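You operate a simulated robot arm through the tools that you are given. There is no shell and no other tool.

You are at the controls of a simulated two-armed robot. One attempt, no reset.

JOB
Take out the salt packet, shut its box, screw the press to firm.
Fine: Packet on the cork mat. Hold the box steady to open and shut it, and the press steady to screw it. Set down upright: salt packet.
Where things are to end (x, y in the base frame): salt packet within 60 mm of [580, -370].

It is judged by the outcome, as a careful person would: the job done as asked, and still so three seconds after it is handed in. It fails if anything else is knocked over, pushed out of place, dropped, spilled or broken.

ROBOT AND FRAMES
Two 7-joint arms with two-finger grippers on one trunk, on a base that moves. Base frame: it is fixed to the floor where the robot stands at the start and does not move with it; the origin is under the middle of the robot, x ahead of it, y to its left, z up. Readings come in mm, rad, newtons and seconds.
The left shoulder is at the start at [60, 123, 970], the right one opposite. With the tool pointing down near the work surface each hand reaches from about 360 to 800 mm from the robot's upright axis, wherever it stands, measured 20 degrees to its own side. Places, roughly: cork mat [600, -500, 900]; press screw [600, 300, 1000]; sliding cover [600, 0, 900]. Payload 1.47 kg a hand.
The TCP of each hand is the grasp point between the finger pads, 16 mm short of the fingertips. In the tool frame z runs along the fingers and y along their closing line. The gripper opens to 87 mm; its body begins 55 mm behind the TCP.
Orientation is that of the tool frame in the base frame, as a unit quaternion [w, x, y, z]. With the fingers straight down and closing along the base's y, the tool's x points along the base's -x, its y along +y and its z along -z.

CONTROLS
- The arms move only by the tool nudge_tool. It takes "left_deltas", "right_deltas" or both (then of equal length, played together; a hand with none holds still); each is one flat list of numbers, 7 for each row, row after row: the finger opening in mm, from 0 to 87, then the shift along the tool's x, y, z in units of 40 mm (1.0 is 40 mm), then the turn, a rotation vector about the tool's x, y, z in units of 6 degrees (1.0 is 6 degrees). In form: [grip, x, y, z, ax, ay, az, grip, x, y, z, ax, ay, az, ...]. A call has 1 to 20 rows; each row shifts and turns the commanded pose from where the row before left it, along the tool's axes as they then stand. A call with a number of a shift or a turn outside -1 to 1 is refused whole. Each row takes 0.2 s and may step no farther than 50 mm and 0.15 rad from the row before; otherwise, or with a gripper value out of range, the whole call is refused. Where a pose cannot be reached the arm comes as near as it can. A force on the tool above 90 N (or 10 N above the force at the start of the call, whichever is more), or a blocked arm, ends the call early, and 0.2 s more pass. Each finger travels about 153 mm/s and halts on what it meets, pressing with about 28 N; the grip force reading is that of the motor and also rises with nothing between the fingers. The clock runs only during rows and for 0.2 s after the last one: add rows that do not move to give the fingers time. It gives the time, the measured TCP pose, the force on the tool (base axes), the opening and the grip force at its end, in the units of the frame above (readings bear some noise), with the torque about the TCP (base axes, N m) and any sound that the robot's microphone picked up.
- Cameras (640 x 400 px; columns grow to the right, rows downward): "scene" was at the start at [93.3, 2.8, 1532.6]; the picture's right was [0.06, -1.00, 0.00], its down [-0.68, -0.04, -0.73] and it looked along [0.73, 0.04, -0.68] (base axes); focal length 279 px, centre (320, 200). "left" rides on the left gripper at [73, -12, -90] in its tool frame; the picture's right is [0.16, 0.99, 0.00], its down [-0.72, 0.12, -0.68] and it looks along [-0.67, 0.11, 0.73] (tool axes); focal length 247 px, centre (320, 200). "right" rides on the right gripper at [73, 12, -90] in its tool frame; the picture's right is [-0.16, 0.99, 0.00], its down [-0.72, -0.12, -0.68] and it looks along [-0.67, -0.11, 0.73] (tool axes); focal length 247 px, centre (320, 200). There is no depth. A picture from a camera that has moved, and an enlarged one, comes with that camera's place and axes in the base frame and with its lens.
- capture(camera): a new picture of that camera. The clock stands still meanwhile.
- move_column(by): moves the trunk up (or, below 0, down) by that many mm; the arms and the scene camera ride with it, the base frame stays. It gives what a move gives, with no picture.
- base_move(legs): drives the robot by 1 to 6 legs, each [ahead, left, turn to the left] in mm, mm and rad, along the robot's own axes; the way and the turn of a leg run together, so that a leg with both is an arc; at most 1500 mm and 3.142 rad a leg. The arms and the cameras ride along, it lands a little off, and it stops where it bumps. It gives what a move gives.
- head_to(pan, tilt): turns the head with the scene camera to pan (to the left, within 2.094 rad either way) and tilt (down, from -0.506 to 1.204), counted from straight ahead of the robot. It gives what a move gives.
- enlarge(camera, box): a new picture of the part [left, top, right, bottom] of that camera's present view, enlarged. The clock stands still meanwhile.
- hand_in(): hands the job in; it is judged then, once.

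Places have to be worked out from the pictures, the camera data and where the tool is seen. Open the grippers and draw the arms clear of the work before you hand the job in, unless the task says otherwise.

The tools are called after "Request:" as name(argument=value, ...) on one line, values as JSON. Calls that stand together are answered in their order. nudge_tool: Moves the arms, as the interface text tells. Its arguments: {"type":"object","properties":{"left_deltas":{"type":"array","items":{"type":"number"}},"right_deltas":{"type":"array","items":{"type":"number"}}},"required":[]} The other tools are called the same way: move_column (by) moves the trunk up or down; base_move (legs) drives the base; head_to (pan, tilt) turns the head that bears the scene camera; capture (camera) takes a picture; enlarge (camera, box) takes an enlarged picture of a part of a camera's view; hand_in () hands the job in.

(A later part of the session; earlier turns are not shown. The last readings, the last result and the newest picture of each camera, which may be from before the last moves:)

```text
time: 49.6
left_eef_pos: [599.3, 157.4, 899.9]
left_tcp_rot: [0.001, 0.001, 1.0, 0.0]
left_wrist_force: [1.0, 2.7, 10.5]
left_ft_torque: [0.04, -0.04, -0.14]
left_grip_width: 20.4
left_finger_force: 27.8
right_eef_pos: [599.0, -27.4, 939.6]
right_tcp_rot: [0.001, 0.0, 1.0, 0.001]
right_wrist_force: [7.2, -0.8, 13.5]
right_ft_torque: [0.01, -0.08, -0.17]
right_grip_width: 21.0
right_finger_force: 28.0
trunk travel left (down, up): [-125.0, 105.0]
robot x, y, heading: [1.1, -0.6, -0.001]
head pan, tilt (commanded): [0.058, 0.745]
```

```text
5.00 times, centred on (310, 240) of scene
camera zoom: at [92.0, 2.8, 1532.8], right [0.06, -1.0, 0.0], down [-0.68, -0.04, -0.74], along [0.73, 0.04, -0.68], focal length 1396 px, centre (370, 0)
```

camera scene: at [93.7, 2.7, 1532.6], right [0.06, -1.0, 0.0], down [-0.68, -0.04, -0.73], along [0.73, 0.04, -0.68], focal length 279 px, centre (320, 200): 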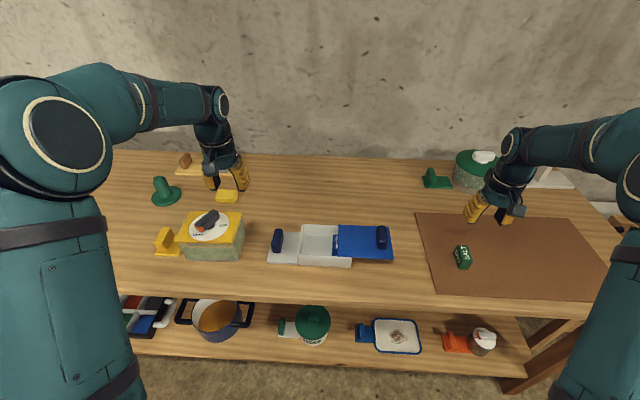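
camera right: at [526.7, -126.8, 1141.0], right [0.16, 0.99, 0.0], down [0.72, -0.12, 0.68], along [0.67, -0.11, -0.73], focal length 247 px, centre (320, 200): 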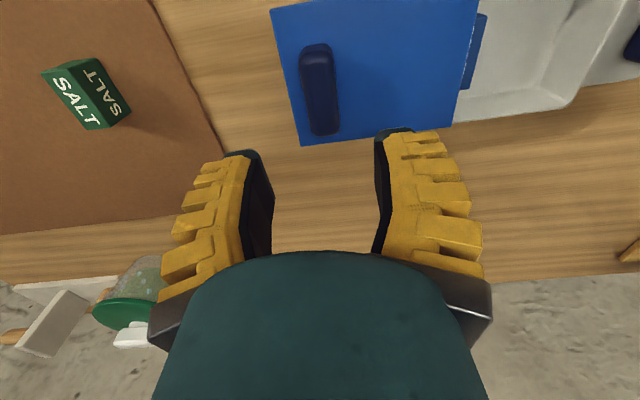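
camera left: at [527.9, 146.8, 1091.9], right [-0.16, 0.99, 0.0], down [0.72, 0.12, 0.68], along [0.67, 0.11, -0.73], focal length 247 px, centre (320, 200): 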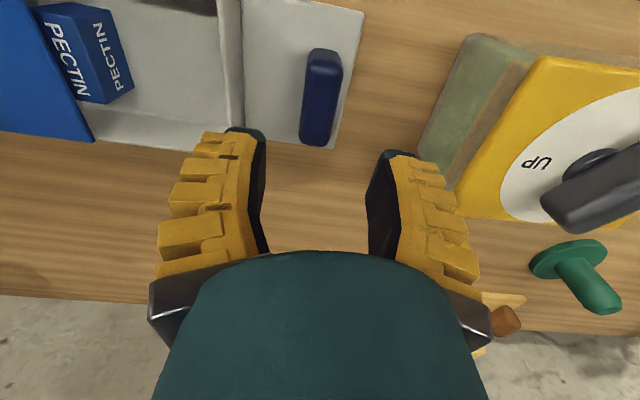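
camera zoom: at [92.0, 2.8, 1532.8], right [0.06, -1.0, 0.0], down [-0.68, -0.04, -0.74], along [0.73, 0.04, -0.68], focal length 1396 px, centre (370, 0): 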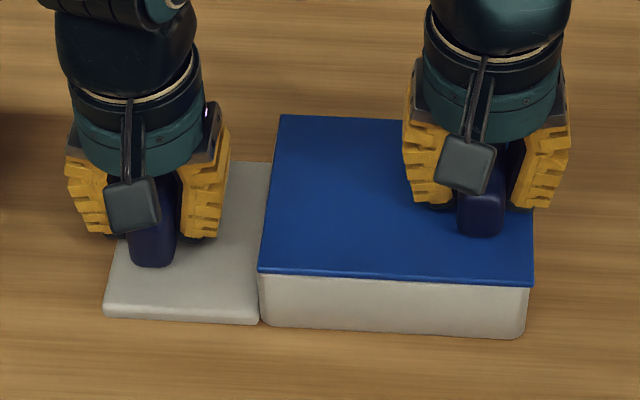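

The cover edges match the starting picture. One more gentle 1.5 mm push confirms the end stop.

Request:
nudge_tool(left_deltas=[5, 0, 0, 0, 0, 0, 0, 5, 0, 0, 0, 0, 0, 0], right_deltas=[5, 0, 0.04, 0, 0, 0, 0, 5, 0, 0, 0, 0, 0, 0])

Request:
enlarge(camera="scene", box=[250, 200, 370, 280])

```text
time: 50.2
left_eef_pos: [599.4, 158.1, 898.7]
left_tcp_rot: [0.0, 0.0, 1.0, 0.0]
left_wrist_force: [-0.4, 1.6, 11.4]
left_ft_torque: [-0.01, 0.05, -0.18]
left_grip_width: 20.7
left_finger_force: 28.1
right_eef_pos: [598.0, -25.8, 940.2]
right_tcp_rot: [0.001, 0.0, 1.0, 0.001]
right_wrist_force: [6.0, -1.8, 12.1]
right_ft_torque: [-0.01, -0.09, -0.16]
right_grip_width: 20.5
right_finger_force: 27.6
trunk travel left (down, up): [-125.0, 105.0]
robot x, y, heading: [-0.7, 0.2, 0.002]
head pan, tilt (commanded): [0.058, 0.745]
```

```text
5.00 times, centred on (310, 240) of scene
camera zoom: at [92.0, 2.7, 1532.8], right [0.06, -1.0, 0.0], down [-0.68, -0.04, -0.74], along [0.73, 0.04, -0.68], focal length 1396 px, centre (370, 0)
```

zoom: 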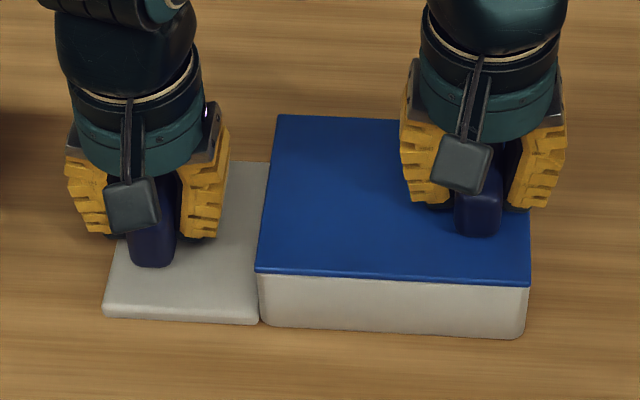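

The cover is against its stop (box and cover edges keep their starting relation). I relax the push by 1 mm and then open both hands and lift them clear.

Request:
nudge_tool(left_deltas=[5, 0, 0, 0, 0, 0, 0, 5, 0, 0, 0, 0, 0, 0, 25, 0, 0, 0, 0, 0, 0, 42, 0, 0, 0, 0, 0, 0, 42, 0, 0, 0, 0, 0, 0, 42, 0, 0, -0.5, 0, 0, 0, 42, 0, 0, -0.7, 0, 0, 0, 42, 0, 0, -0.7, 0, 0, 0, 42, 0, 0, -0.7, 0, 0, 0, 42, 0, 0, -0.7, 0, 0, 0, 42, 0, 0, -0.7, 0, 0, 0, 42, 0, 0, -0.7, 0, 0, 0, 42, 0, 0, -0.7, 0, 0, 0], right_deltas=[5, 0, -0.025, 0, 0, 0, 0, 5, 0, 0, 0, 0, 0, 0, 25, 0, 0, 0, 0, 0, 0, 46, 0, 0, 0, 0, 0, 0, 46, 0, 0, 0, 0, 0, 0, 46, 0, 0, -0.5, 0, 0, 0, 46, 0, 0, -0.7, 0, 0, 0, 46, 0, 0, -0.7, 0, 0, 0, 46, 0, 0, -0.7, 0, 0, 0, 46, 0, 0, -0.7, 0, 0, 0, 46, 0, 0, -0.7, 0, 0, 0, 46, 0, 0, -0.7, 0, 0, 0, 46, 0, 0, 0, 0, 0, 0])

Request:
capture(camera="scene")

Request:
enlarge(camera="scene", box=[250, 200, 370, 280])

Request:
capture(camera="right")

```text
time: 53.0
left_eef_pos: [598.5, 158.5, 1114.7]
left_tcp_rot: [0.001, -0.001, 1.0, -0.001]
left_wrist_force: [0.1, 0.7, -1.1]
left_ft_torque: [-0.03, -0.01, 0.01]
left_grip_width: 47.6
left_finger_force: 4.3
right_eef_pos: [600.3, -27.7, 1128.5]
right_tcp_rot: [0.0, 0.0, 1.0, 0.001]
right_wrist_force: [-0.3, -0.6, -1.1]
right_ft_torque: [0.02, 0.0, 0.0]
right_grip_width: 51.5
right_finger_force: 3.5
trunk travel left (down, up): [-125.0, 105.0]
robot x, y, heading: [-1.6, 2.6, -0.0]
head pan, tilt (commanded): [0.058, 0.745]
```

```text
taken
camera scene: at [93.1, 2.8, 1532.6], right [0.06, -1.0, 0.0], down [-0.68, -0.04, -0.73], along [0.73, 0.04, -0.68], focal length 279 px, centre (320, 200)
```

scene: 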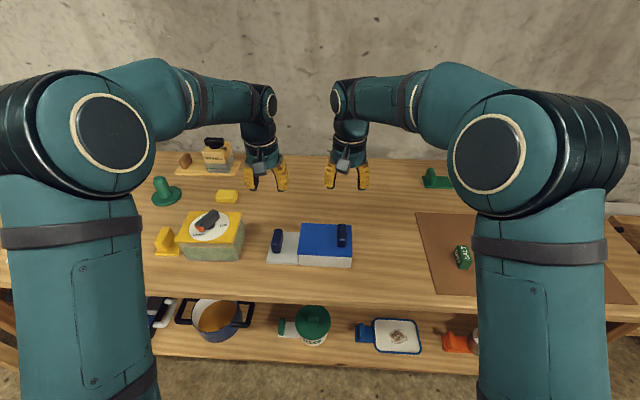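

```text
5.00 times, centred on (310, 240) of scene
camera zoom: at [93.1, 2.8, 1532.6], right [0.06, -1.0, 0.0], down [-0.68, -0.04, -0.73], along [0.73, 0.04, -0.68], focal length 1396 px, centre (370, 0)
```

zoom: 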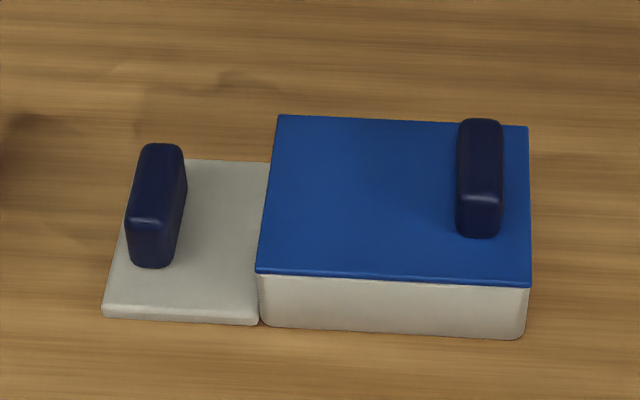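

```text
taken
camera right: at [526.6, -16.0, 1219.3], right [0.16, 0.99, 0.0], down [0.72, -0.12, 0.68], along [0.67, -0.11, -0.73], focal length 247 px, centre (320, 200)
```

right: 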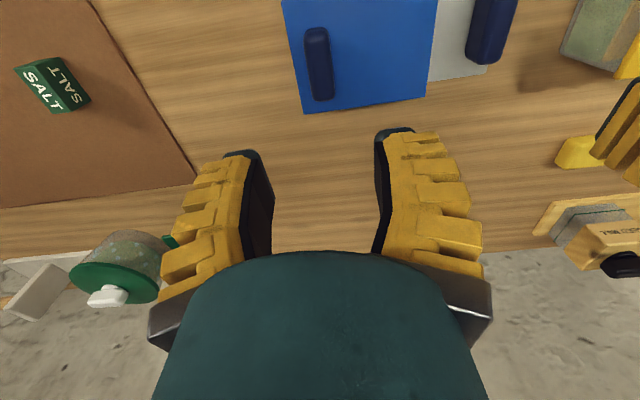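

The box is shut and in place, and the packet stands. For the press I drive the base 330 mm to the left so that both hands reach its handle and screw comfortably; the hands stay high.

Request:
base_move(legs=[[0, 330, 0]])

Request:
capture(camera="scene")

Request:
capture(camera="left")

Request:
capture(camera="right")

```text
time: 56.5
left_eef_pos: [599.9, 489.6, 1112.7]
left_tcp_rot: [0.0, 0.001, 1.0, -0.001]
left_wrist_force: [0.6, 0.4, 0.7]
left_ft_torque: [-0.03, -0.01, 0.03]
left_grip_width: 47.7
left_finger_force: 4.1
right_eef_pos: [599.7, 304.0, 1128.6]
right_tcp_rot: [0.001, 0.001, 1.0, 0.0]
right_wrist_force: [0.6, 0.3, 0.5]
right_ft_torque: [0.0, 0.02, -0.02]
right_grip_width: 51.7
right_finger_force: 3.8
trunk travel left (down, up): [-125.0, 105.0]
robot x, y, heading: [0.1, 333.6, -0.001]
head pan, tilt (commanded): [0.058, 0.745]
```

```text
taken
camera scene: at [93.7, 335.1, 1532.6], right [0.06, -1.0, 0.0], down [-0.68, -0.04, -0.73], along [0.73, 0.04, -0.68], focal length 279 px, centre (320, 200)
```

scene: 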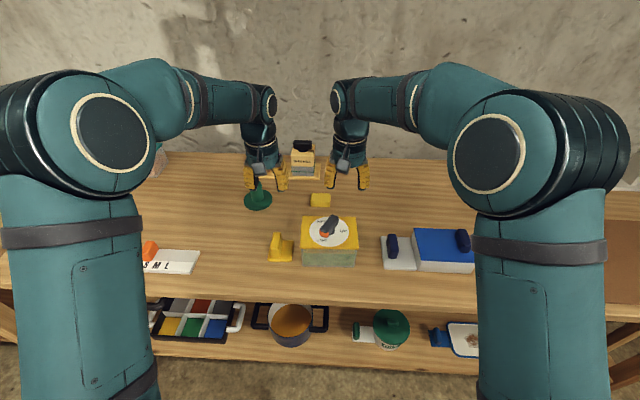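

```text
taken
camera left: at [527.9, 478.8, 1203.5], right [-0.16, 0.99, 0.0], down [0.72, 0.11, 0.68], along [0.67, 0.11, -0.73], focal length 247 px, centre (320, 200)
```

left: 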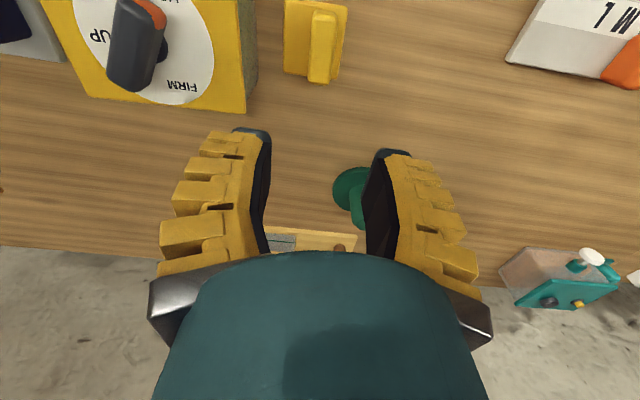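

```text
taken
camera right: at [527.1, 315.4, 1218.8], right [0.16, 0.99, 0.0], down [0.72, -0.12, 0.68], along [0.67, -0.11, -0.73], focal length 247 px, centre (320, 200)
```

right: 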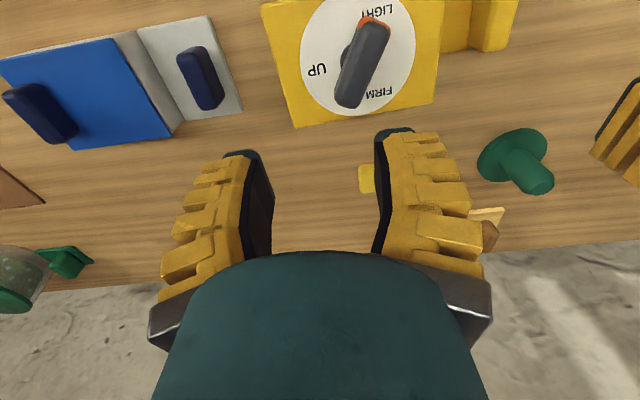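

The base landed well at y≈334. I zoom on the screw bar and the press's holding handle from each camera.

Request:
enlarge(camera="right", box=[240, 0, 520, 140])

Request:
enlarge(camera="scene", box=[255, 195, 375, 275])

Request:
enlarge(camera="left", box=[30, 0, 370, 120])

```text
2.29 times, centred on (380, 70) of right
camera zoom: at [527.1, 315.4, 1218.8], right [0.16, 0.99, 0.0], down [0.72, -0.12, 0.68], along [0.67, -0.11, -0.73], focal length 564 px, centre (183, 497)
```

zoom: 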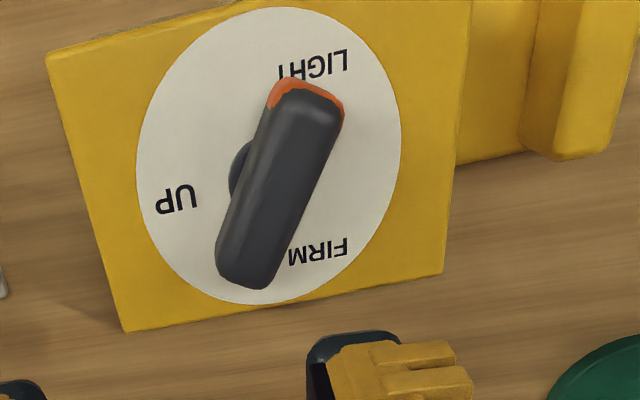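

```text
5.00 times, centred on (315, 235) of scene
camera zoom: at [93.7, 335.1, 1532.6], right [0.06, -1.0, 0.0], down [-0.68, -0.04, -0.73], along [0.73, 0.04, -0.68], focal length 1396 px, centre (345, 25)
```

zoom: 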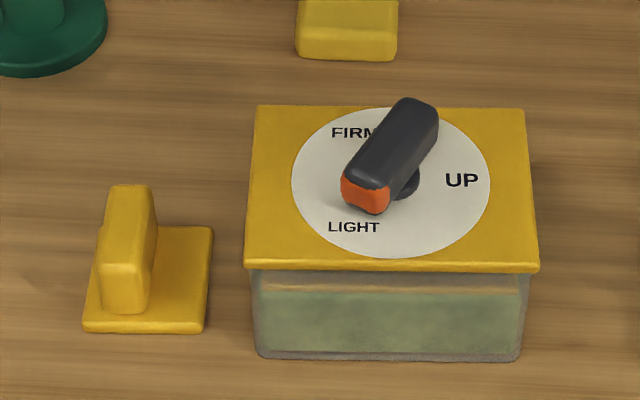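

```text
1.88 times, centred on (200, 60) of left
camera zoom: at [527.9, 478.8, 1203.5], right [-0.16, 0.99, 0.0], down [0.72, 0.11, 0.68], along [0.67, 0.11, -0.73], focal length 465 px, centre (546, 464)
```

zoom: 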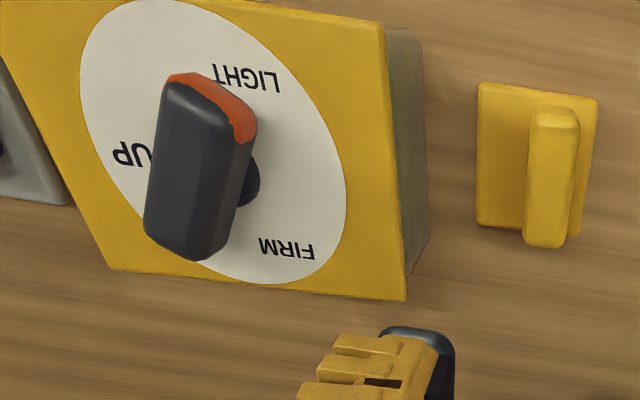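

The press: dial centre ≈(595,340), plate top z≈952, bar ≈60×24 mm with its top at z≈984, pointing at LIGHT (≈152°); FIRM is at ≈32°, a 120° clockwise turn. The holding handle is at ≈(590,490), top z≈912. I bring the left hand down around that handle first.

Request:
nudge_tool(left_deltas=[46, 0.25, 0, 0, 0, 0, -0.5, 46, 0, 0, 0.7, 0, 0, 0, 46, 0, 0, 0.7, 0, 0, 0, 46, 0, 0, 0.7, 0, 0, 0, 46, 0, 0, 0.5, 0, 0, 0, 46, 0, 0, 0, 0, 0, 0], right_deltas=[46, 0, -0.3, 0, 0, 0, 0, 46, 0, -0.5, 0, 0, 0, 0, 46, 0, -0.5, 0, 0, 0, 0, 46, 0, -0.5, 0, 0, 0, 0, 46, 0, -0.3, 0, 0, 0, 0, 46, 0, 0, 0, 0, 0, 0])

Request:
capture(camera="left")

Request:
capture(camera="scene")

```text
time: 57.9
left_eef_pos: [589.6, 489.0, 1009.5]
left_tcp_rot: [0.0, -0.025, 1.0, 0.0]
left_wrist_force: [-0.9, 0.0, -0.2]
left_ft_torque: [-0.02, -0.03, -0.01]
left_grip_width: 51.5
left_finger_force: 3.8
right_eef_pos: [599.8, 219.4, 1128.0]
right_tcp_rot: [0.0, 0.002, 1.0, -0.001]
right_wrist_force: [-0.6, 0.4, -0.3]
right_ft_torque: [0.03, -0.03, 0.01]
right_grip_width: 51.4
right_finger_force: 3.9
trunk travel left (down, up): [-125.0, 105.0]
robot x, y, heading: [0.6, 330.9, -0.002]
head pan, tilt (commanded): [0.058, 0.745]
```

```text
taken
camera left: at [517.9, 475.2, 1099.2], right [-0.21, 0.98, 0.0], down [0.72, 0.15, 0.68], along [0.67, 0.14, -0.73], focal length 247 px, centre (320, 200)
```

left: 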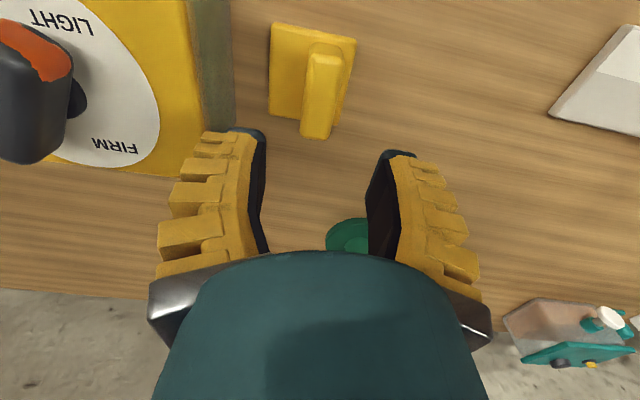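

```text
taken
camera scene: at [93.6, 335.0, 1532.7], right [0.06, -1.0, 0.0], down [-0.68, -0.04, -0.73], along [0.73, 0.04, -0.68], focal length 279 px, centre (320, 200)
```

scene: 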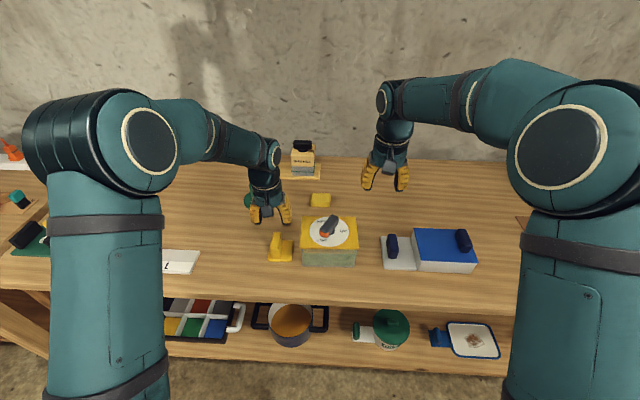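

I zoom in to check the handle's centring and yaw between the left fingers.

Request:
enlarge(camera="left", box=[240, 10, 400, 150])

```text
2.86 times, centred on (320, 80) of left
camera zoom: at [517.9, 475.2, 1099.2], right [-0.21, 0.98, 0.0], down [0.72, 0.15, 0.68], along [0.67, 0.14, -0.73], focal length 706 px, centre (320, 543)
```

zoom: 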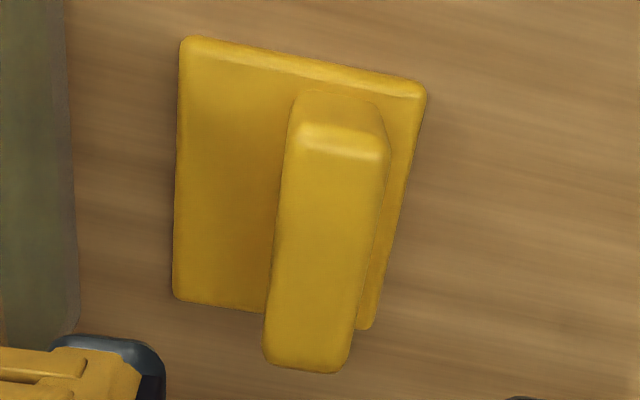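

Centred and matching in yaw. I lower the left hand around the press handle and close on it.

Request:
nudge_tool(left_deltas=[46, 0, 0, 0.5, 0, 0, 0, 46, 0, 0, 0.5, 0, 0, 0, 46, 0, 0, 0.5, 0, 0, 0, 46, 0, 0, 0.5, 0, 0, 0, 46, 0, 0, 0.5, 0, 0, 0, 46, 0, 0, 0.3, 0, 0, 0, 46, 0, 0, 0, 0, 0, 0])

Request:
capture(camera="left")

```text
time: 59.5
left_eef_pos: [591.0, 490.0, 897.9]
left_tcp_rot: [-0.001, -0.025, 1.0, 0.0]
left_wrist_force: [1.4, 0.0, -0.3]
left_ft_torque: [-0.01, -0.02, -0.01]
left_grip_width: 51.3
left_finger_force: 3.8
right_eef_pos: [599.6, 219.7, 1128.7]
right_tcp_rot: [0.0, 0.001, 1.0, -0.001]
right_wrist_force: [0.0, -0.1, -0.3]
right_ft_torque: [0.03, 0.0, 0.0]
right_grip_width: 51.7
right_finger_force: 4.3
trunk travel left (down, up): [-125.0, 105.0]
robot x, y, heading: [-1.2, 330.6, -0.004]
head pan, tilt (commanded): [0.058, 0.745]
```

```text
taken
camera left: at [518.7, 474.4, 987.4], right [-0.21, 0.98, 0.0], down [0.72, 0.15, 0.68], along [0.67, 0.14, -0.73], focal length 247 px, centre (320, 200)
```

left: 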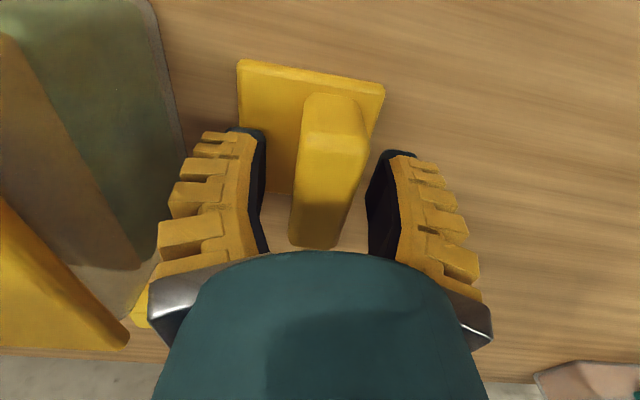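

The handle is centred; I close the left hand on it. At the same time I test in free air how far the right wrist can turn counter-clockwise (seen from above), so the later clockwise turn can be done in one sweep.

Request:
nudge_tool(left_deltas=[25, 0, 0, 0, 0, 0, 0, 5, 0, 0, 0, 0, 0, 0, 5, 0, 0, 0, 0, 0, 0, 5, 0, 0, 0, 0, 0, 0, 5, 0, 0, 0, 0, 0, 0, 5, 0, 0, 0, 0, 0, 0, 5, 0, 0, 0, 0, 0, 0, 5, 0, 0, 0, 0, 0, 0, 5, 0, 0, 0, 0, 0, 0, 5, 0, 0, 0, 0, 0, 0, 5, 0, 0, 0, 0, 0, 0, 5, 0, 0, 0, 0, 0, 0, 5, 0, 0, 0, 0, 0, 0, 5, 0, 0, 0, 0, 0, 0, 5, 0, 0, 0, 0, 0, 0, 5, 0, 0, 0, 0, 0, 0], right_deltas=[46, 0, 0, 0, 0, 0, -1, 46, 0, 0, 0, 0, 0, -1, 46, 0, 0, 0, 0, 0, -1, 46, 0, 0, 0, 0, 0, -1, 46, 0, 0, 0, 0, 0, -1, 46, 0, 0, 0, 0, 0, -1, 46, 0, 0, 0, 0, 0, -1, 46, 0, 0, 0, 0, 0, -1, 46, 0, 0, 0, 0, 0, -1, 46, 0, 0, 0, 0, 0, -1, 46, 0, 0, 0, 0, 0, -1, 46, 0, 0, 0, 0, 0, -1, 46, 0, 0, 0, 0, 0, -1, 46, 0, 0, 0, 0, 0, -1, 46, 0, 0, 0, 0, 0, -1, 46, 0, 0, 0, 0, 0, 0])

```text
time: 62.9
left_eef_pos: [590.0, 489.9, 898.6]
left_tcp_rot: [0.001, -0.025, 1.0, 0.0]
left_wrist_force: [3.8, 3.3, 14.2]
left_ft_torque: [0.07, -0.1, -0.15]
left_grip_width: 21.6
left_finger_force: 28.0
right_eef_pos: [599.7, 219.8, 1128.2]
right_tcp_rot: [0.0, 0.707, -0.707, 0.0]
right_wrist_force: [0.3, 0.0, 0.4]
right_ft_torque: [0.02, 0.01, -0.01]
right_grip_width: 51.2
right_finger_force: 3.8
trunk travel left (down, up): [-125.0, 105.0]
robot x, y, heading: [-3.5, 332.6, -0.004]
head pan, tilt (commanded): [0.058, 0.745]
```

The wrist reached 90° without trouble. I continue toward 152°.

Request:
nudge_tool(right_deltas=[46, 0, 0, 0, 0, 0, -1, 46, 0, 0, 0, 0, 0, -1, 46, 0, 0, 0, 0, 0, -1, 46, 0, 0, 0, 0, 0, -1, 46, 0, 0, 0, 0, 0, -1, 46, 0, 0, 0, 0, 0, -1, 46, 0, 0, 0, 0, 0, -1, 46, 0, 0, 0, 0, 0, -1, 46, 0, 0, 0, 0, 0, -1, 46, 0, 0, 0, 0, 0, -1, 46, 0, 0, 0, 0, 0, -0.33, 46, 0, 0, 0, 0, 0, 0])

Request:
capture(camera="scene")

```text
time: 65.5
left_eef_pos: [590.0, 489.2, 898.9]
left_tcp_rot: [0.0, -0.025, 1.0, 0.0]
left_wrist_force: [1.3, 2.4, 12.2]
left_ft_torque: [0.01, 0.03, -0.12]
left_grip_width: 21.1
left_finger_force: 28.2
right_eef_pos: [599.8, 220.0, 1128.5]
right_tcp_rot: [-0.001, 0.97, -0.243, 0.0]
right_wrist_force: [0.1, -0.8, -0.2]
right_ft_torque: [0.0, -0.01, 0.03]
right_grip_width: 51.6
right_finger_force: 4.0
trunk travel left (down, up): [-125.0, 105.0]
robot x, y, heading: [-0.9, 333.8, -0.002]
head pan, tilt (commanded): [0.058, 0.745]
```

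```text
taken
camera scene: at [92.8, 334.8, 1532.7], right [0.06, -1.0, 0.0], down [-0.68, -0.04, -0.74], along [0.73, 0.04, -0.68], focal length 279 px, centre (320, 200)
```

scene: 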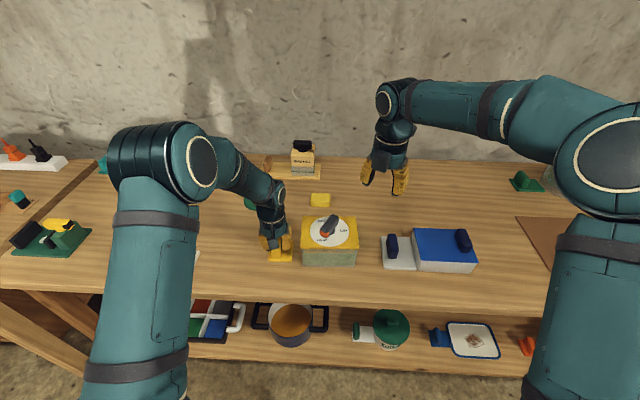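

The wrist reaches 152° fully, so the whole turn can be one sweep with the wrist camera swinging on the side away from the left hand. I move the right hand over the screw at (595,340).

Request:
nudge_tool(right_deltas=[46, -0.38, -0.647, 0, 0, 0, 0, 46, -0.38, -0.647, 0, 0, 0, 0, 46, -0.38, -0.647, 0, 0, 0, 0, 46, -0.38, -0.647, 0, 0, 0, 0, 46, 0, 0, 0.6, 0, 0, 0, 46, 0, 0, 0.6, 0, 0, 0, 46, 0, 0, 0.5, 0, 0, 0, 46, 0, 0, 0, 0, 0, 0])

Request:
capture(camera="right")

Request:
capture(camera="scene")

Request:
capture(camera="left")

```text
time: 67.3
left_eef_pos: [589.2, 488.9, 899.0]
left_tcp_rot: [0.001, -0.025, 1.0, 0.0]
left_wrist_force: [1.3, 1.1, 11.1]
left_ft_torque: [-0.01, 0.02, -0.11]
left_grip_width: 20.3
left_finger_force: 28.2
right_eef_pos: [595.3, 339.2, 1060.3]
right_tcp_rot: [0.0, 0.97, -0.244, 0.0]
right_wrist_force: [0.3, 1.2, -0.2]
right_ft_torque: [-0.03, 0.02, -0.02]
right_grip_width: 51.4
right_finger_force: 3.6
trunk travel left (down, up): [-125.0, 105.0]
robot x, y, heading: [2.3, 331.0, -0.009]
head pan, tilt (commanded): [0.058, 0.745]
```

```text
taken
camera right: at [652.6, 294.9, 1150.9], right [-0.61, -0.8, 0.0], down [-0.58, 0.44, 0.68], along [-0.54, 0.41, -0.73], focal length 247 px, centre (320, 200)
```

right: 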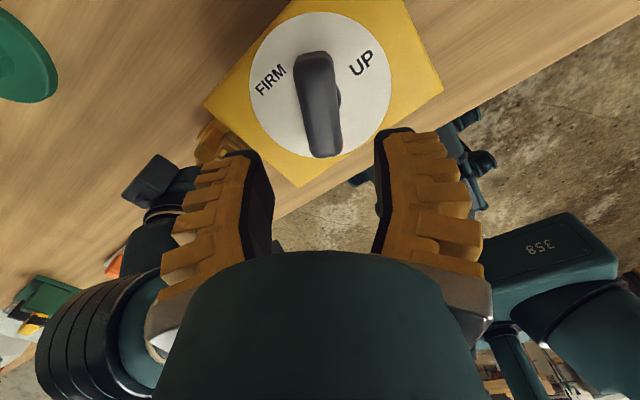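

```text
taken
camera scene: at [92.8, 334.7, 1532.7], right [0.06, -1.0, 0.0], down [-0.68, -0.04, -0.74], along [0.73, 0.04, -0.68], focal length 279 px, centre (320, 200)
```

scene: 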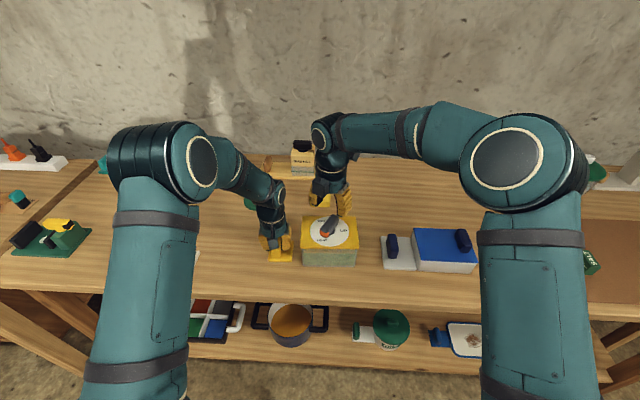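

```text
taken
camera left: at [518.1, 474.2, 988.1], right [-0.21, 0.98, 0.0], down [0.72, 0.15, 0.68], along [0.67, 0.14, -0.73], focal length 247 px, centre (320, 200)
```

left: 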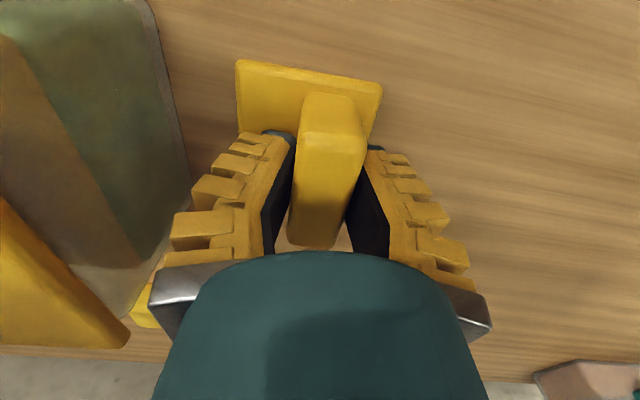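

The bar lies centred between the right fingers. I zoom to check its yaw and centre relative to the tool axis.

Request:
enlarge(camera="right", box=[220, 0, 420, 170])

Request:
enlarge(camera="scene", box=[270, 170, 390, 270])

```text
2.35 times, centred on (320, 85) of right
camera zoom: at [652.6, 294.9, 1150.9], right [-0.61, -0.8, 0.0], down [-0.58, 0.44, 0.68], along [-0.54, 0.41, -0.73], focal length 581 px, centre (320, 471)
```

zoom: 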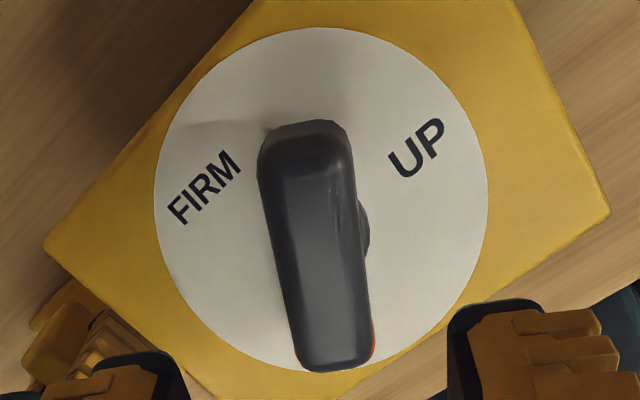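

```text
4.00 times, centred on (330, 220) of scene
camera zoom: at [92.8, 334.7, 1532.7], right [0.06, -1.0, 0.0], down [-0.68, -0.04, -0.74], along [0.73, 0.04, -0.68], focal length 1117 px, centre (280, 120)
```

zoom: 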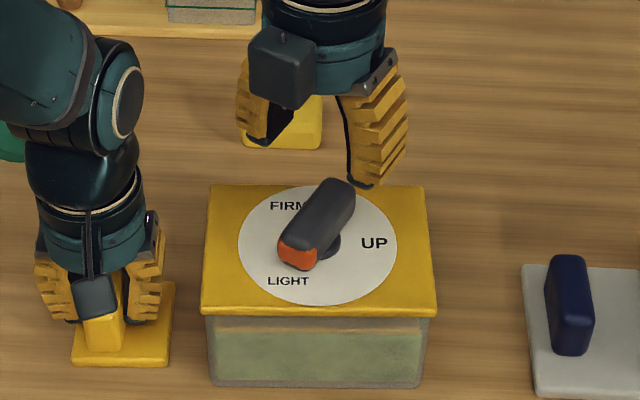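

Yaw and centre match within 1–2 mm. I lower the right hand around the bar, to TCP z≈977 (tips above the plate).

Request:
nudge_tool(right_deltas=[46, 0, 0, 0.5, 0, 0, 0, 46, 0, 0, 0.5, 0, 0, 0, 46, 0, 0, 0.5, 0, 0, 0, 46, 0, 0, 0.4, 0, 0, 0, 46, 0, 0, 0.18, 0, 0, 0, 46, 0, 0, 0, 0, 0, 0])

Request:
capture(camera="right")

Request:
enlarge(camera="scene", box=[270, 180, 390, 270])

```text
time: 68.7
left_eef_pos: [589.9, 489.5, 898.4]
left_tcp_rot: [0.0, -0.026, 1.0, 0.0]
left_wrist_force: [-0.3, 1.4, 10.1]
left_ft_torque: [0.02, 0.06, -0.15]
left_grip_width: 20.3
left_finger_force: 28.3
right_eef_pos: [594.6, 339.4, 976.9]
right_tcp_rot: [0.0, 0.97, -0.243, 0.0]
right_wrist_force: [0.3, 0.1, 0.1]
right_ft_torque: [0.0, -0.02, -0.02]
right_grip_width: 51.6
right_finger_force: 4.0
trunk travel left (down, up): [-125.0, 105.0]
robot x, y, heading: [-0.4, 332.9, -0.002]
head pan, tilt (commanded): [0.058, 0.745]
```

```text
taken
camera right: at [653.1, 294.5, 1067.4], right [-0.6, -0.8, 0.0], down [-0.58, 0.44, 0.68], along [-0.54, 0.41, -0.73], focal length 247 px, centre (320, 200)
```

right: 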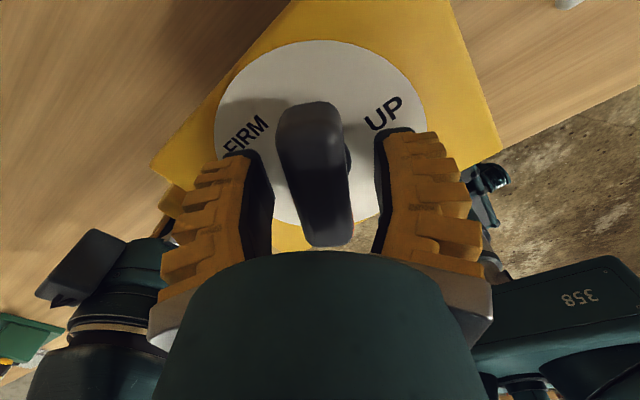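

```text
4.44 times, centred on (330, 225) of scene
camera zoom: at [92.7, 334.7, 1532.7], right [0.06, -1.0, 0.0], down [-0.68, -0.04, -0.74], along [0.73, 0.04, -0.68], focal length 1241 px, centre (276, 89)
```

zoom: 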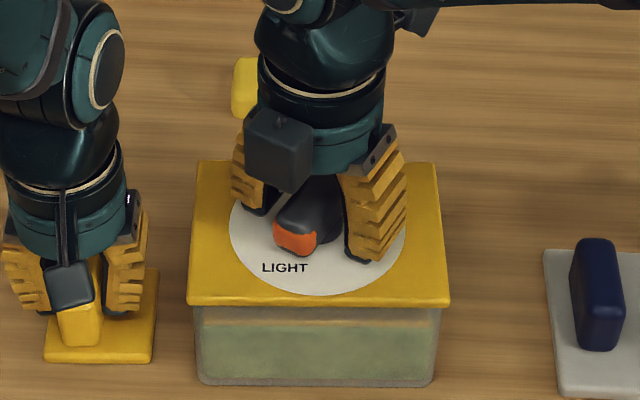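

The fingers straddle the bar with no contact. I close on it.

Request:
nudge_tool(right_deltas=[25, 0, 0, 0, 0, 0, 0, 12, 0, 0, 0, 0, 0, 0, 5, 0, 0, 0, 0, 0, 0, 5, 0, 0, 0, 0, 0, 0])

Request:
capture(camera="right")

```text
time: 69.7
left_eef_pos: [588.9, 489.1, 899.3]
left_tcp_rot: [0.001, -0.025, 1.0, 0.001]
left_wrist_force: [3.9, 2.7, 7.0]
left_ft_torque: [0.01, 0.07, -0.09]
left_grip_width: 19.0
left_finger_force: 27.6
right_eef_pos: [594.8, 339.5, 977.2]
right_tcp_rot: [-0.001, 0.97, -0.243, 0.001]
right_wrist_force: [-2.1, -3.3, 11.9]
right_ft_torque: [-0.02, 0.1, 0.02]
right_grip_width: 21.0
right_finger_force: 28.0
trunk travel left (down, up): [-125.0, 105.0]
robot x, y, heading: [0.6, 333.3, -0.002]
head pan, tilt (commanded): [0.058, 0.745]
```

```text
taken
camera right: at [652.9, 294.4, 1068.6], right [-0.6, -0.8, 0.0], down [-0.59, 0.44, 0.68], along [-0.54, 0.41, -0.73], focal length 247 px, centre (320, 200)
```

right: 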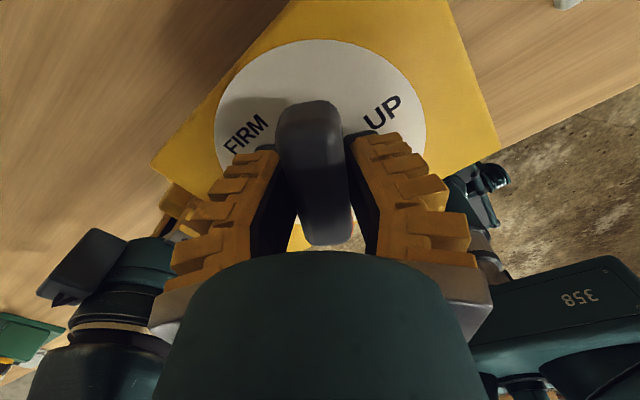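

The bar is held. I turn it clockwise (seen from above) 18° first and check torque and forces.

Request:
nudge_tool(left_deltas=[5, 0, 0, 0, 0, 0, 0, 5, 0, 0, 0, 0, 0, 0, 5, 0, 0, 0, 0, 0, 0, 5, 0, 0, 0, 0, 0, 0, 5, 0, 0, 0, 0, 0, 0], right_deltas=[5, 0, 0, 0, 0, 0, 0.6, 5, 0, 0, 0, 0, 0, 0.8, 5, 0, 0, 0, 0, 0, 0.8, 5, 0, 0, 0, 0, 0, 0.8, 5, 0, 0, 0, 0, 0, 0])

Request:
capture(camera="right")

Request:
enlarge(camera="scene", box=[270, 180, 390, 270])

```text
time: 70.9
left_eef_pos: [590.5, 488.7, 898.5]
left_tcp_rot: [0.001, -0.026, 1.0, 0.001]
left_wrist_force: [3.4, 2.6, 7.6]
left_ft_torque: [0.04, -0.12, -0.09]
left_grip_width: 19.0
left_finger_force: 27.9
right_eef_pos: [593.8, 339.6, 976.3]
right_tcp_rot: [-0.001, 0.92, -0.392, 0.001]
right_wrist_force: [2.0, -0.8, 13.7]
right_ft_torque: [-0.12, -0.11, -0.04]
right_grip_width: 21.3
right_finger_force: 28.0
trunk travel left (down, up): [-125.0, 105.0]
robot x, y, heading: [-1.0, 329.5, -0.0]
head pan, tilt (commanded): [0.058, 0.745]
```

```text
taken
camera right: at [636.3, 278.5, 1068.3], right [-0.82, -0.57, 0.0], down [-0.42, 0.6, 0.68], along [-0.39, 0.56, -0.73], focal length 247 px, centre (320, 200)
```

right: 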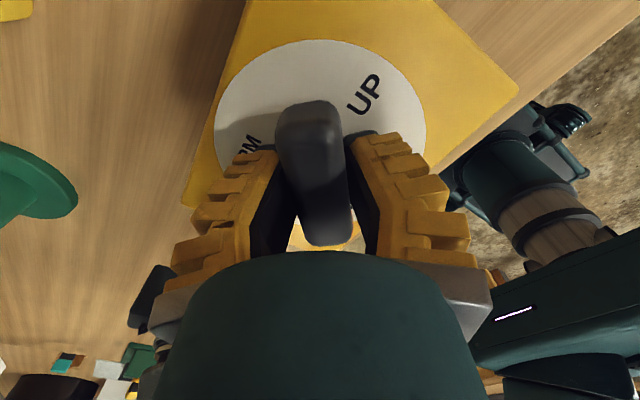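

```text
4.44 times, centred on (330, 225) of scene
camera zoom: at [92.4, 334.7, 1532.8], right [0.06, -1.0, 0.0], down [-0.68, -0.04, -0.74], along [0.73, 0.04, -0.68], focal length 1241 px, centre (276, 89)
```

zoom: 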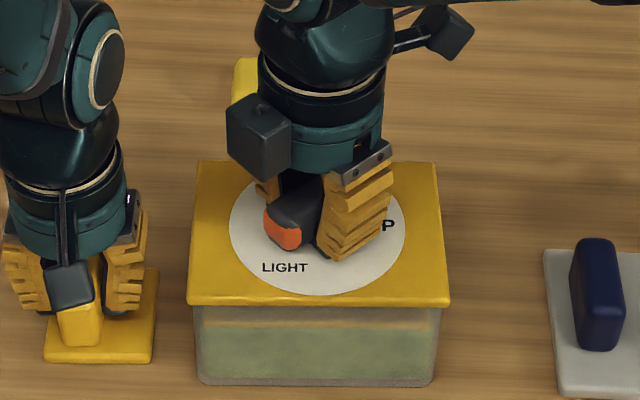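

The bar turns with the hand and the press stays put. I continue clockwise by about 54° more.

Request:
nudge_tool(left_deltas=[5, 0, 0, 0, 0, 0, 0, 5, 0, 0, 0, 0, 0, 0, 5, 0, 0, 0, 0, 0, 0, 5, 0, 0, 0, 0, 0, 0, 5, 0, 0, 0, 0, 0, 0, 5, 0, 0, 0, 0, 0, 0, 5, 0, 0, 0, 0, 0, 0, 5, 0, 0, 0, 0, 0, 0, 5, 0, 0, 0, 0, 0, 0, 5, 0, 0, 0, 0, 0, 0, 5, 0, 0, 0, 0, 0, 0], right_deltas=[5, 0, 0, 0, 0, 0, 0.9, 5, 0, 0, 0, 0, 0, 0.9, 5, 0, 0, 0, 0, 0, 0.9, 5, 0, 0, 0, 0, 0, 0.9, 5, 0, 0, 0, 0, 0, 0.9, 5, 0, 0, 0, 0, 0, 0.9, 5, 0, 0, 0, 0, 0, 0.9, 5, 0, 0, 0, 0, 0, 0.9, 5, 0, 0, 0, 0, 0, 0.9, 5, 0, 0, 0, 0, 0, 0.9, 5, 0, 0, 0, 0, 0, 0])

Request:
capture(camera="right")

Request:
enlarge(camera="scene", box=[270, 180, 390, 270])

```text
time: 73.3
left_eef_pos: [590.0, 489.2, 899.2]
left_tcp_rot: [0.0, -0.025, 1.0, 0.0]
left_wrist_force: [-2.5, 1.0, 9.0]
left_ft_torque: [0.03, -0.06, -0.17]
left_grip_width: 19.3
left_finger_force: 27.9
right_eef_pos: [595.9, 340.2, 977.6]
right_tcp_rot: [0.001, -0.642, 0.767, 0.0]
right_wrist_force: [5.6, 0.3, 11.4]
right_ft_torque: [0.02, -0.07, 0.02]
right_grip_width: 20.5
right_finger_force: 28.0
trunk travel left (down, up): [-125.0, 105.0]
robot x, y, heading: [-1.3, 332.2, -0.005]
head pan, tilt (commanded): [0.058, 0.745]
```

```text
taken
camera right: at [570.1, 269.7, 1068.2], right [-0.94, 0.33, 0.0], down [0.24, 0.69, 0.68], along [0.23, 0.64, -0.73], focal length 247 px, centre (320, 200)
```

right: 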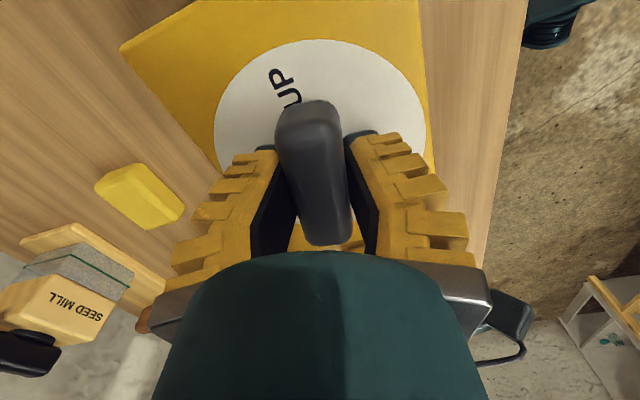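

```text
4.44 times, centred on (330, 225) of scene
camera zoom: at [92.5, 334.7, 1532.7], right [0.06, -1.0, 0.0], down [-0.68, -0.04, -0.74], along [0.73, 0.04, -0.68], focal length 1241 px, centre (276, 89)
```

zoom: 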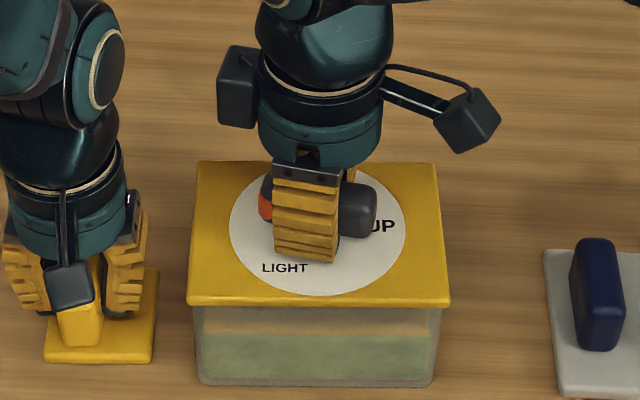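

The bar has turned 72° so far with hardly any torque. I turn the remaining ~48°.

Request:
nudge_tool(left_deltas=[5, 0, 0, 0, 0, 0, 0, 5, 0, 0, 0, 0, 0, 0, 5, 0, 0, 0, 0, 0, 0, 5, 0, 0, 0, 0, 0, 0, 5, 0, 0, 0, 0, 0, 0, 5, 0, 0, 0, 0, 0, 0, 5, 0, 0, 0, 0, 0, 0, 5, 0, 0, 0, 0, 0, 0, 5, 0, 0, 0, 0, 0, 0, 5, 0, 0, 0, 0, 0, 0, 5, 0, 0, 0, 0, 0, 0], right_deltas=[5, 0, 0, 0, 0, 0, 0.9, 5, 0, 0, 0, 0, 0, 0.9, 5, 0, 0, 0, 0, 0, 0.9, 5, 0, 0, 0, 0, 0, 0.9, 5, 0, 0, 0, 0, 0, 0.9, 5, 0, 0, 0, 0, 0, 0.9, 5, 0, 0, 0, 0, 0, 0.9, 5, 0, 0, 0, 0, 0, 0.9, 5, 0, 0, 0, 0, 0, 0.5, 5, 0, 0, 0, 0, 0, 0.2, 5, 0, 0, 0, 0, 0, 0])

Request:
capture(camera="right")

Request:
enlarge(camera="scene", box=[270, 180, 390, 270])

```text
time: 75.7
left_eef_pos: [590.0, 489.1, 898.1]
left_tcp_rot: [0.001, -0.025, 1.0, 0.0]
left_wrist_force: [-1.9, 0.9, 6.7]
left_ft_torque: [0.0, 0.1, -0.23]
left_grip_width: 18.7
left_finger_force: 28.0
right_eef_pos: [595.6, 338.5, 977.3]
right_tcp_rot: [0.002, -0.279, 0.96, 0.001]
right_wrist_force: [5.3, -3.4, 11.5]
right_ft_torque: [-0.03, -0.09, 0.02]
right_grip_width: 20.2
right_finger_force: 28.5
trunk travel left (down, up): [-125.0, 105.0]
robot x, y, heading: [1.7, 332.4, -0.001]
head pan, tilt (commanded): [0.058, 0.745]
```

```text
taken
camera right: at [526.7, 309.7, 1068.1], right [-0.4, 0.92, 0.0], down [0.67, 0.29, 0.68], along [0.63, 0.27, -0.73], focal length 247 px, centre (320, 200)
```

right: 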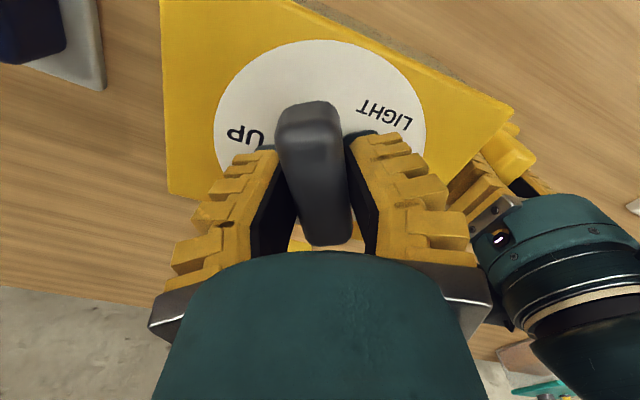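

```text
4.44 times, centred on (330, 225) of scene
camera zoom: at [92.5, 334.4, 1532.8], right [0.06, -1.0, 0.0], down [-0.68, -0.04, -0.74], along [0.73, 0.04, -0.68], focal length 1241 px, centre (276, 89)
```

zoom: 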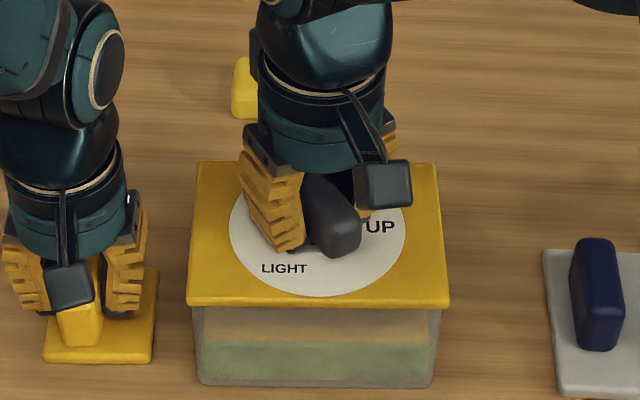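

The bar now points at about 32°, where FIRM is, and the press has visibly squeezed down. I open the right hand gently, lift it, and check the pointer.

Request:
nudge_tool(right_deltas=[22, 0, 0, 0, 0, 0, 0, 34, 0, 0, 0, 0, 0, 0, 46, 0, 0, 0, 0, 0, 0, 46, 0, 0, 0, 0, 0, 0, 46, 0, 0, -0.5, 0, 0, 0, 46, 0, 0, -0.7, 0, 0, 0, 46, 0, 0, -0.7, 0, 0, 0, 46, 0, 0, -0.7, 0, 0, 0, 46, 0, 0, -0.7, 0, 0, 0, 46, 0, 0, 0, 0, 0, 0])

Request:
capture(camera="right")

Request:
enlarge(camera="right", box=[200, 0, 440, 160])

Request:
enlarge(camera="scene", box=[270, 180, 390, 270])

```text
time: 77.9
left_eef_pos: [589.8, 489.3, 898.5]
left_tcp_rot: [-0.001, -0.026, 1.0, 0.0]
left_wrist_force: [-1.9, -0.7, 6.7]
left_ft_torque: [-0.01, -0.04, -0.19]
left_grip_width: 18.8
left_finger_force: 27.7
right_eef_pos: [596.0, 339.9, 1108.9]
right_tcp_rot: [0.0, -0.28, 0.96, 0.001]
right_wrist_force: [-0.1, 0.5, 0.0]
right_ft_torque: [-0.02, -0.01, -0.01]
right_grip_width: 51.8
right_finger_force: 3.8
trunk travel left (down, up): [-125.0, 105.0]
robot x, y, heading: [-0.4, 330.4, -0.001]
head pan, tilt (commanded): [0.058, 0.745]
```

```text
taken
camera right: at [527.5, 310.0, 1200.7], right [-0.4, 0.92, 0.0], down [0.67, 0.29, 0.68], along [0.62, 0.27, -0.73], focal length 247 px, centre (320, 200)
```

right: 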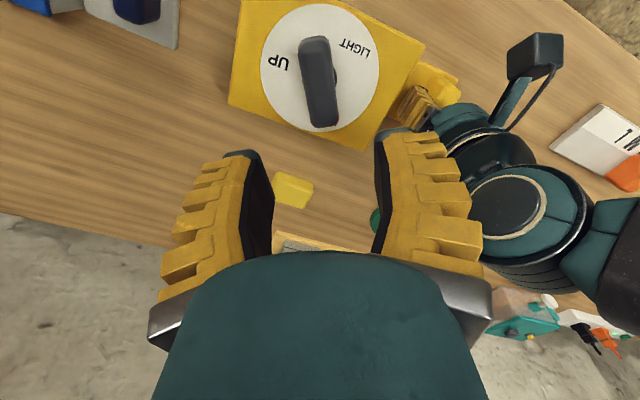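

```text
2.50 times, centred on (320, 80) of right
camera zoom: at [527.5, 310.0, 1200.7], right [-0.4, 0.92, 0.0], down [0.67, 0.29, 0.68], along [0.62, 0.27, -0.73], focal length 617 px, centre (320, 500)
```

zoom: 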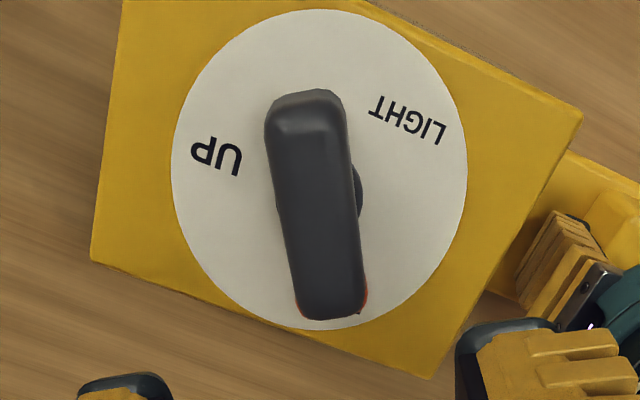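

```text
4.44 times, centred on (330, 225) of scene
camera zoom: at [92.7, 334.6, 1532.7], right [0.06, -1.0, 0.0], down [-0.68, -0.04, -0.74], along [0.73, 0.04, -0.68], focal length 1241 px, centre (276, 89)
```

zoom: 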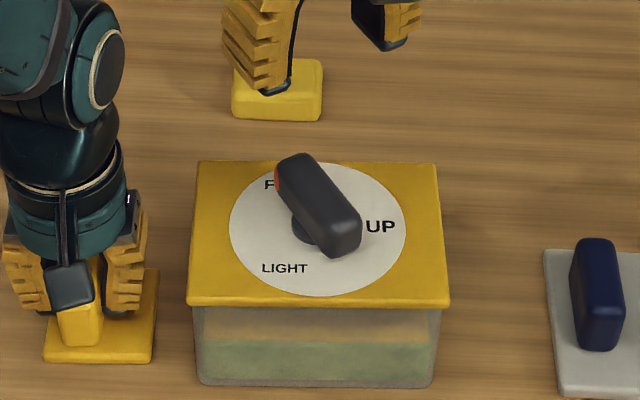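

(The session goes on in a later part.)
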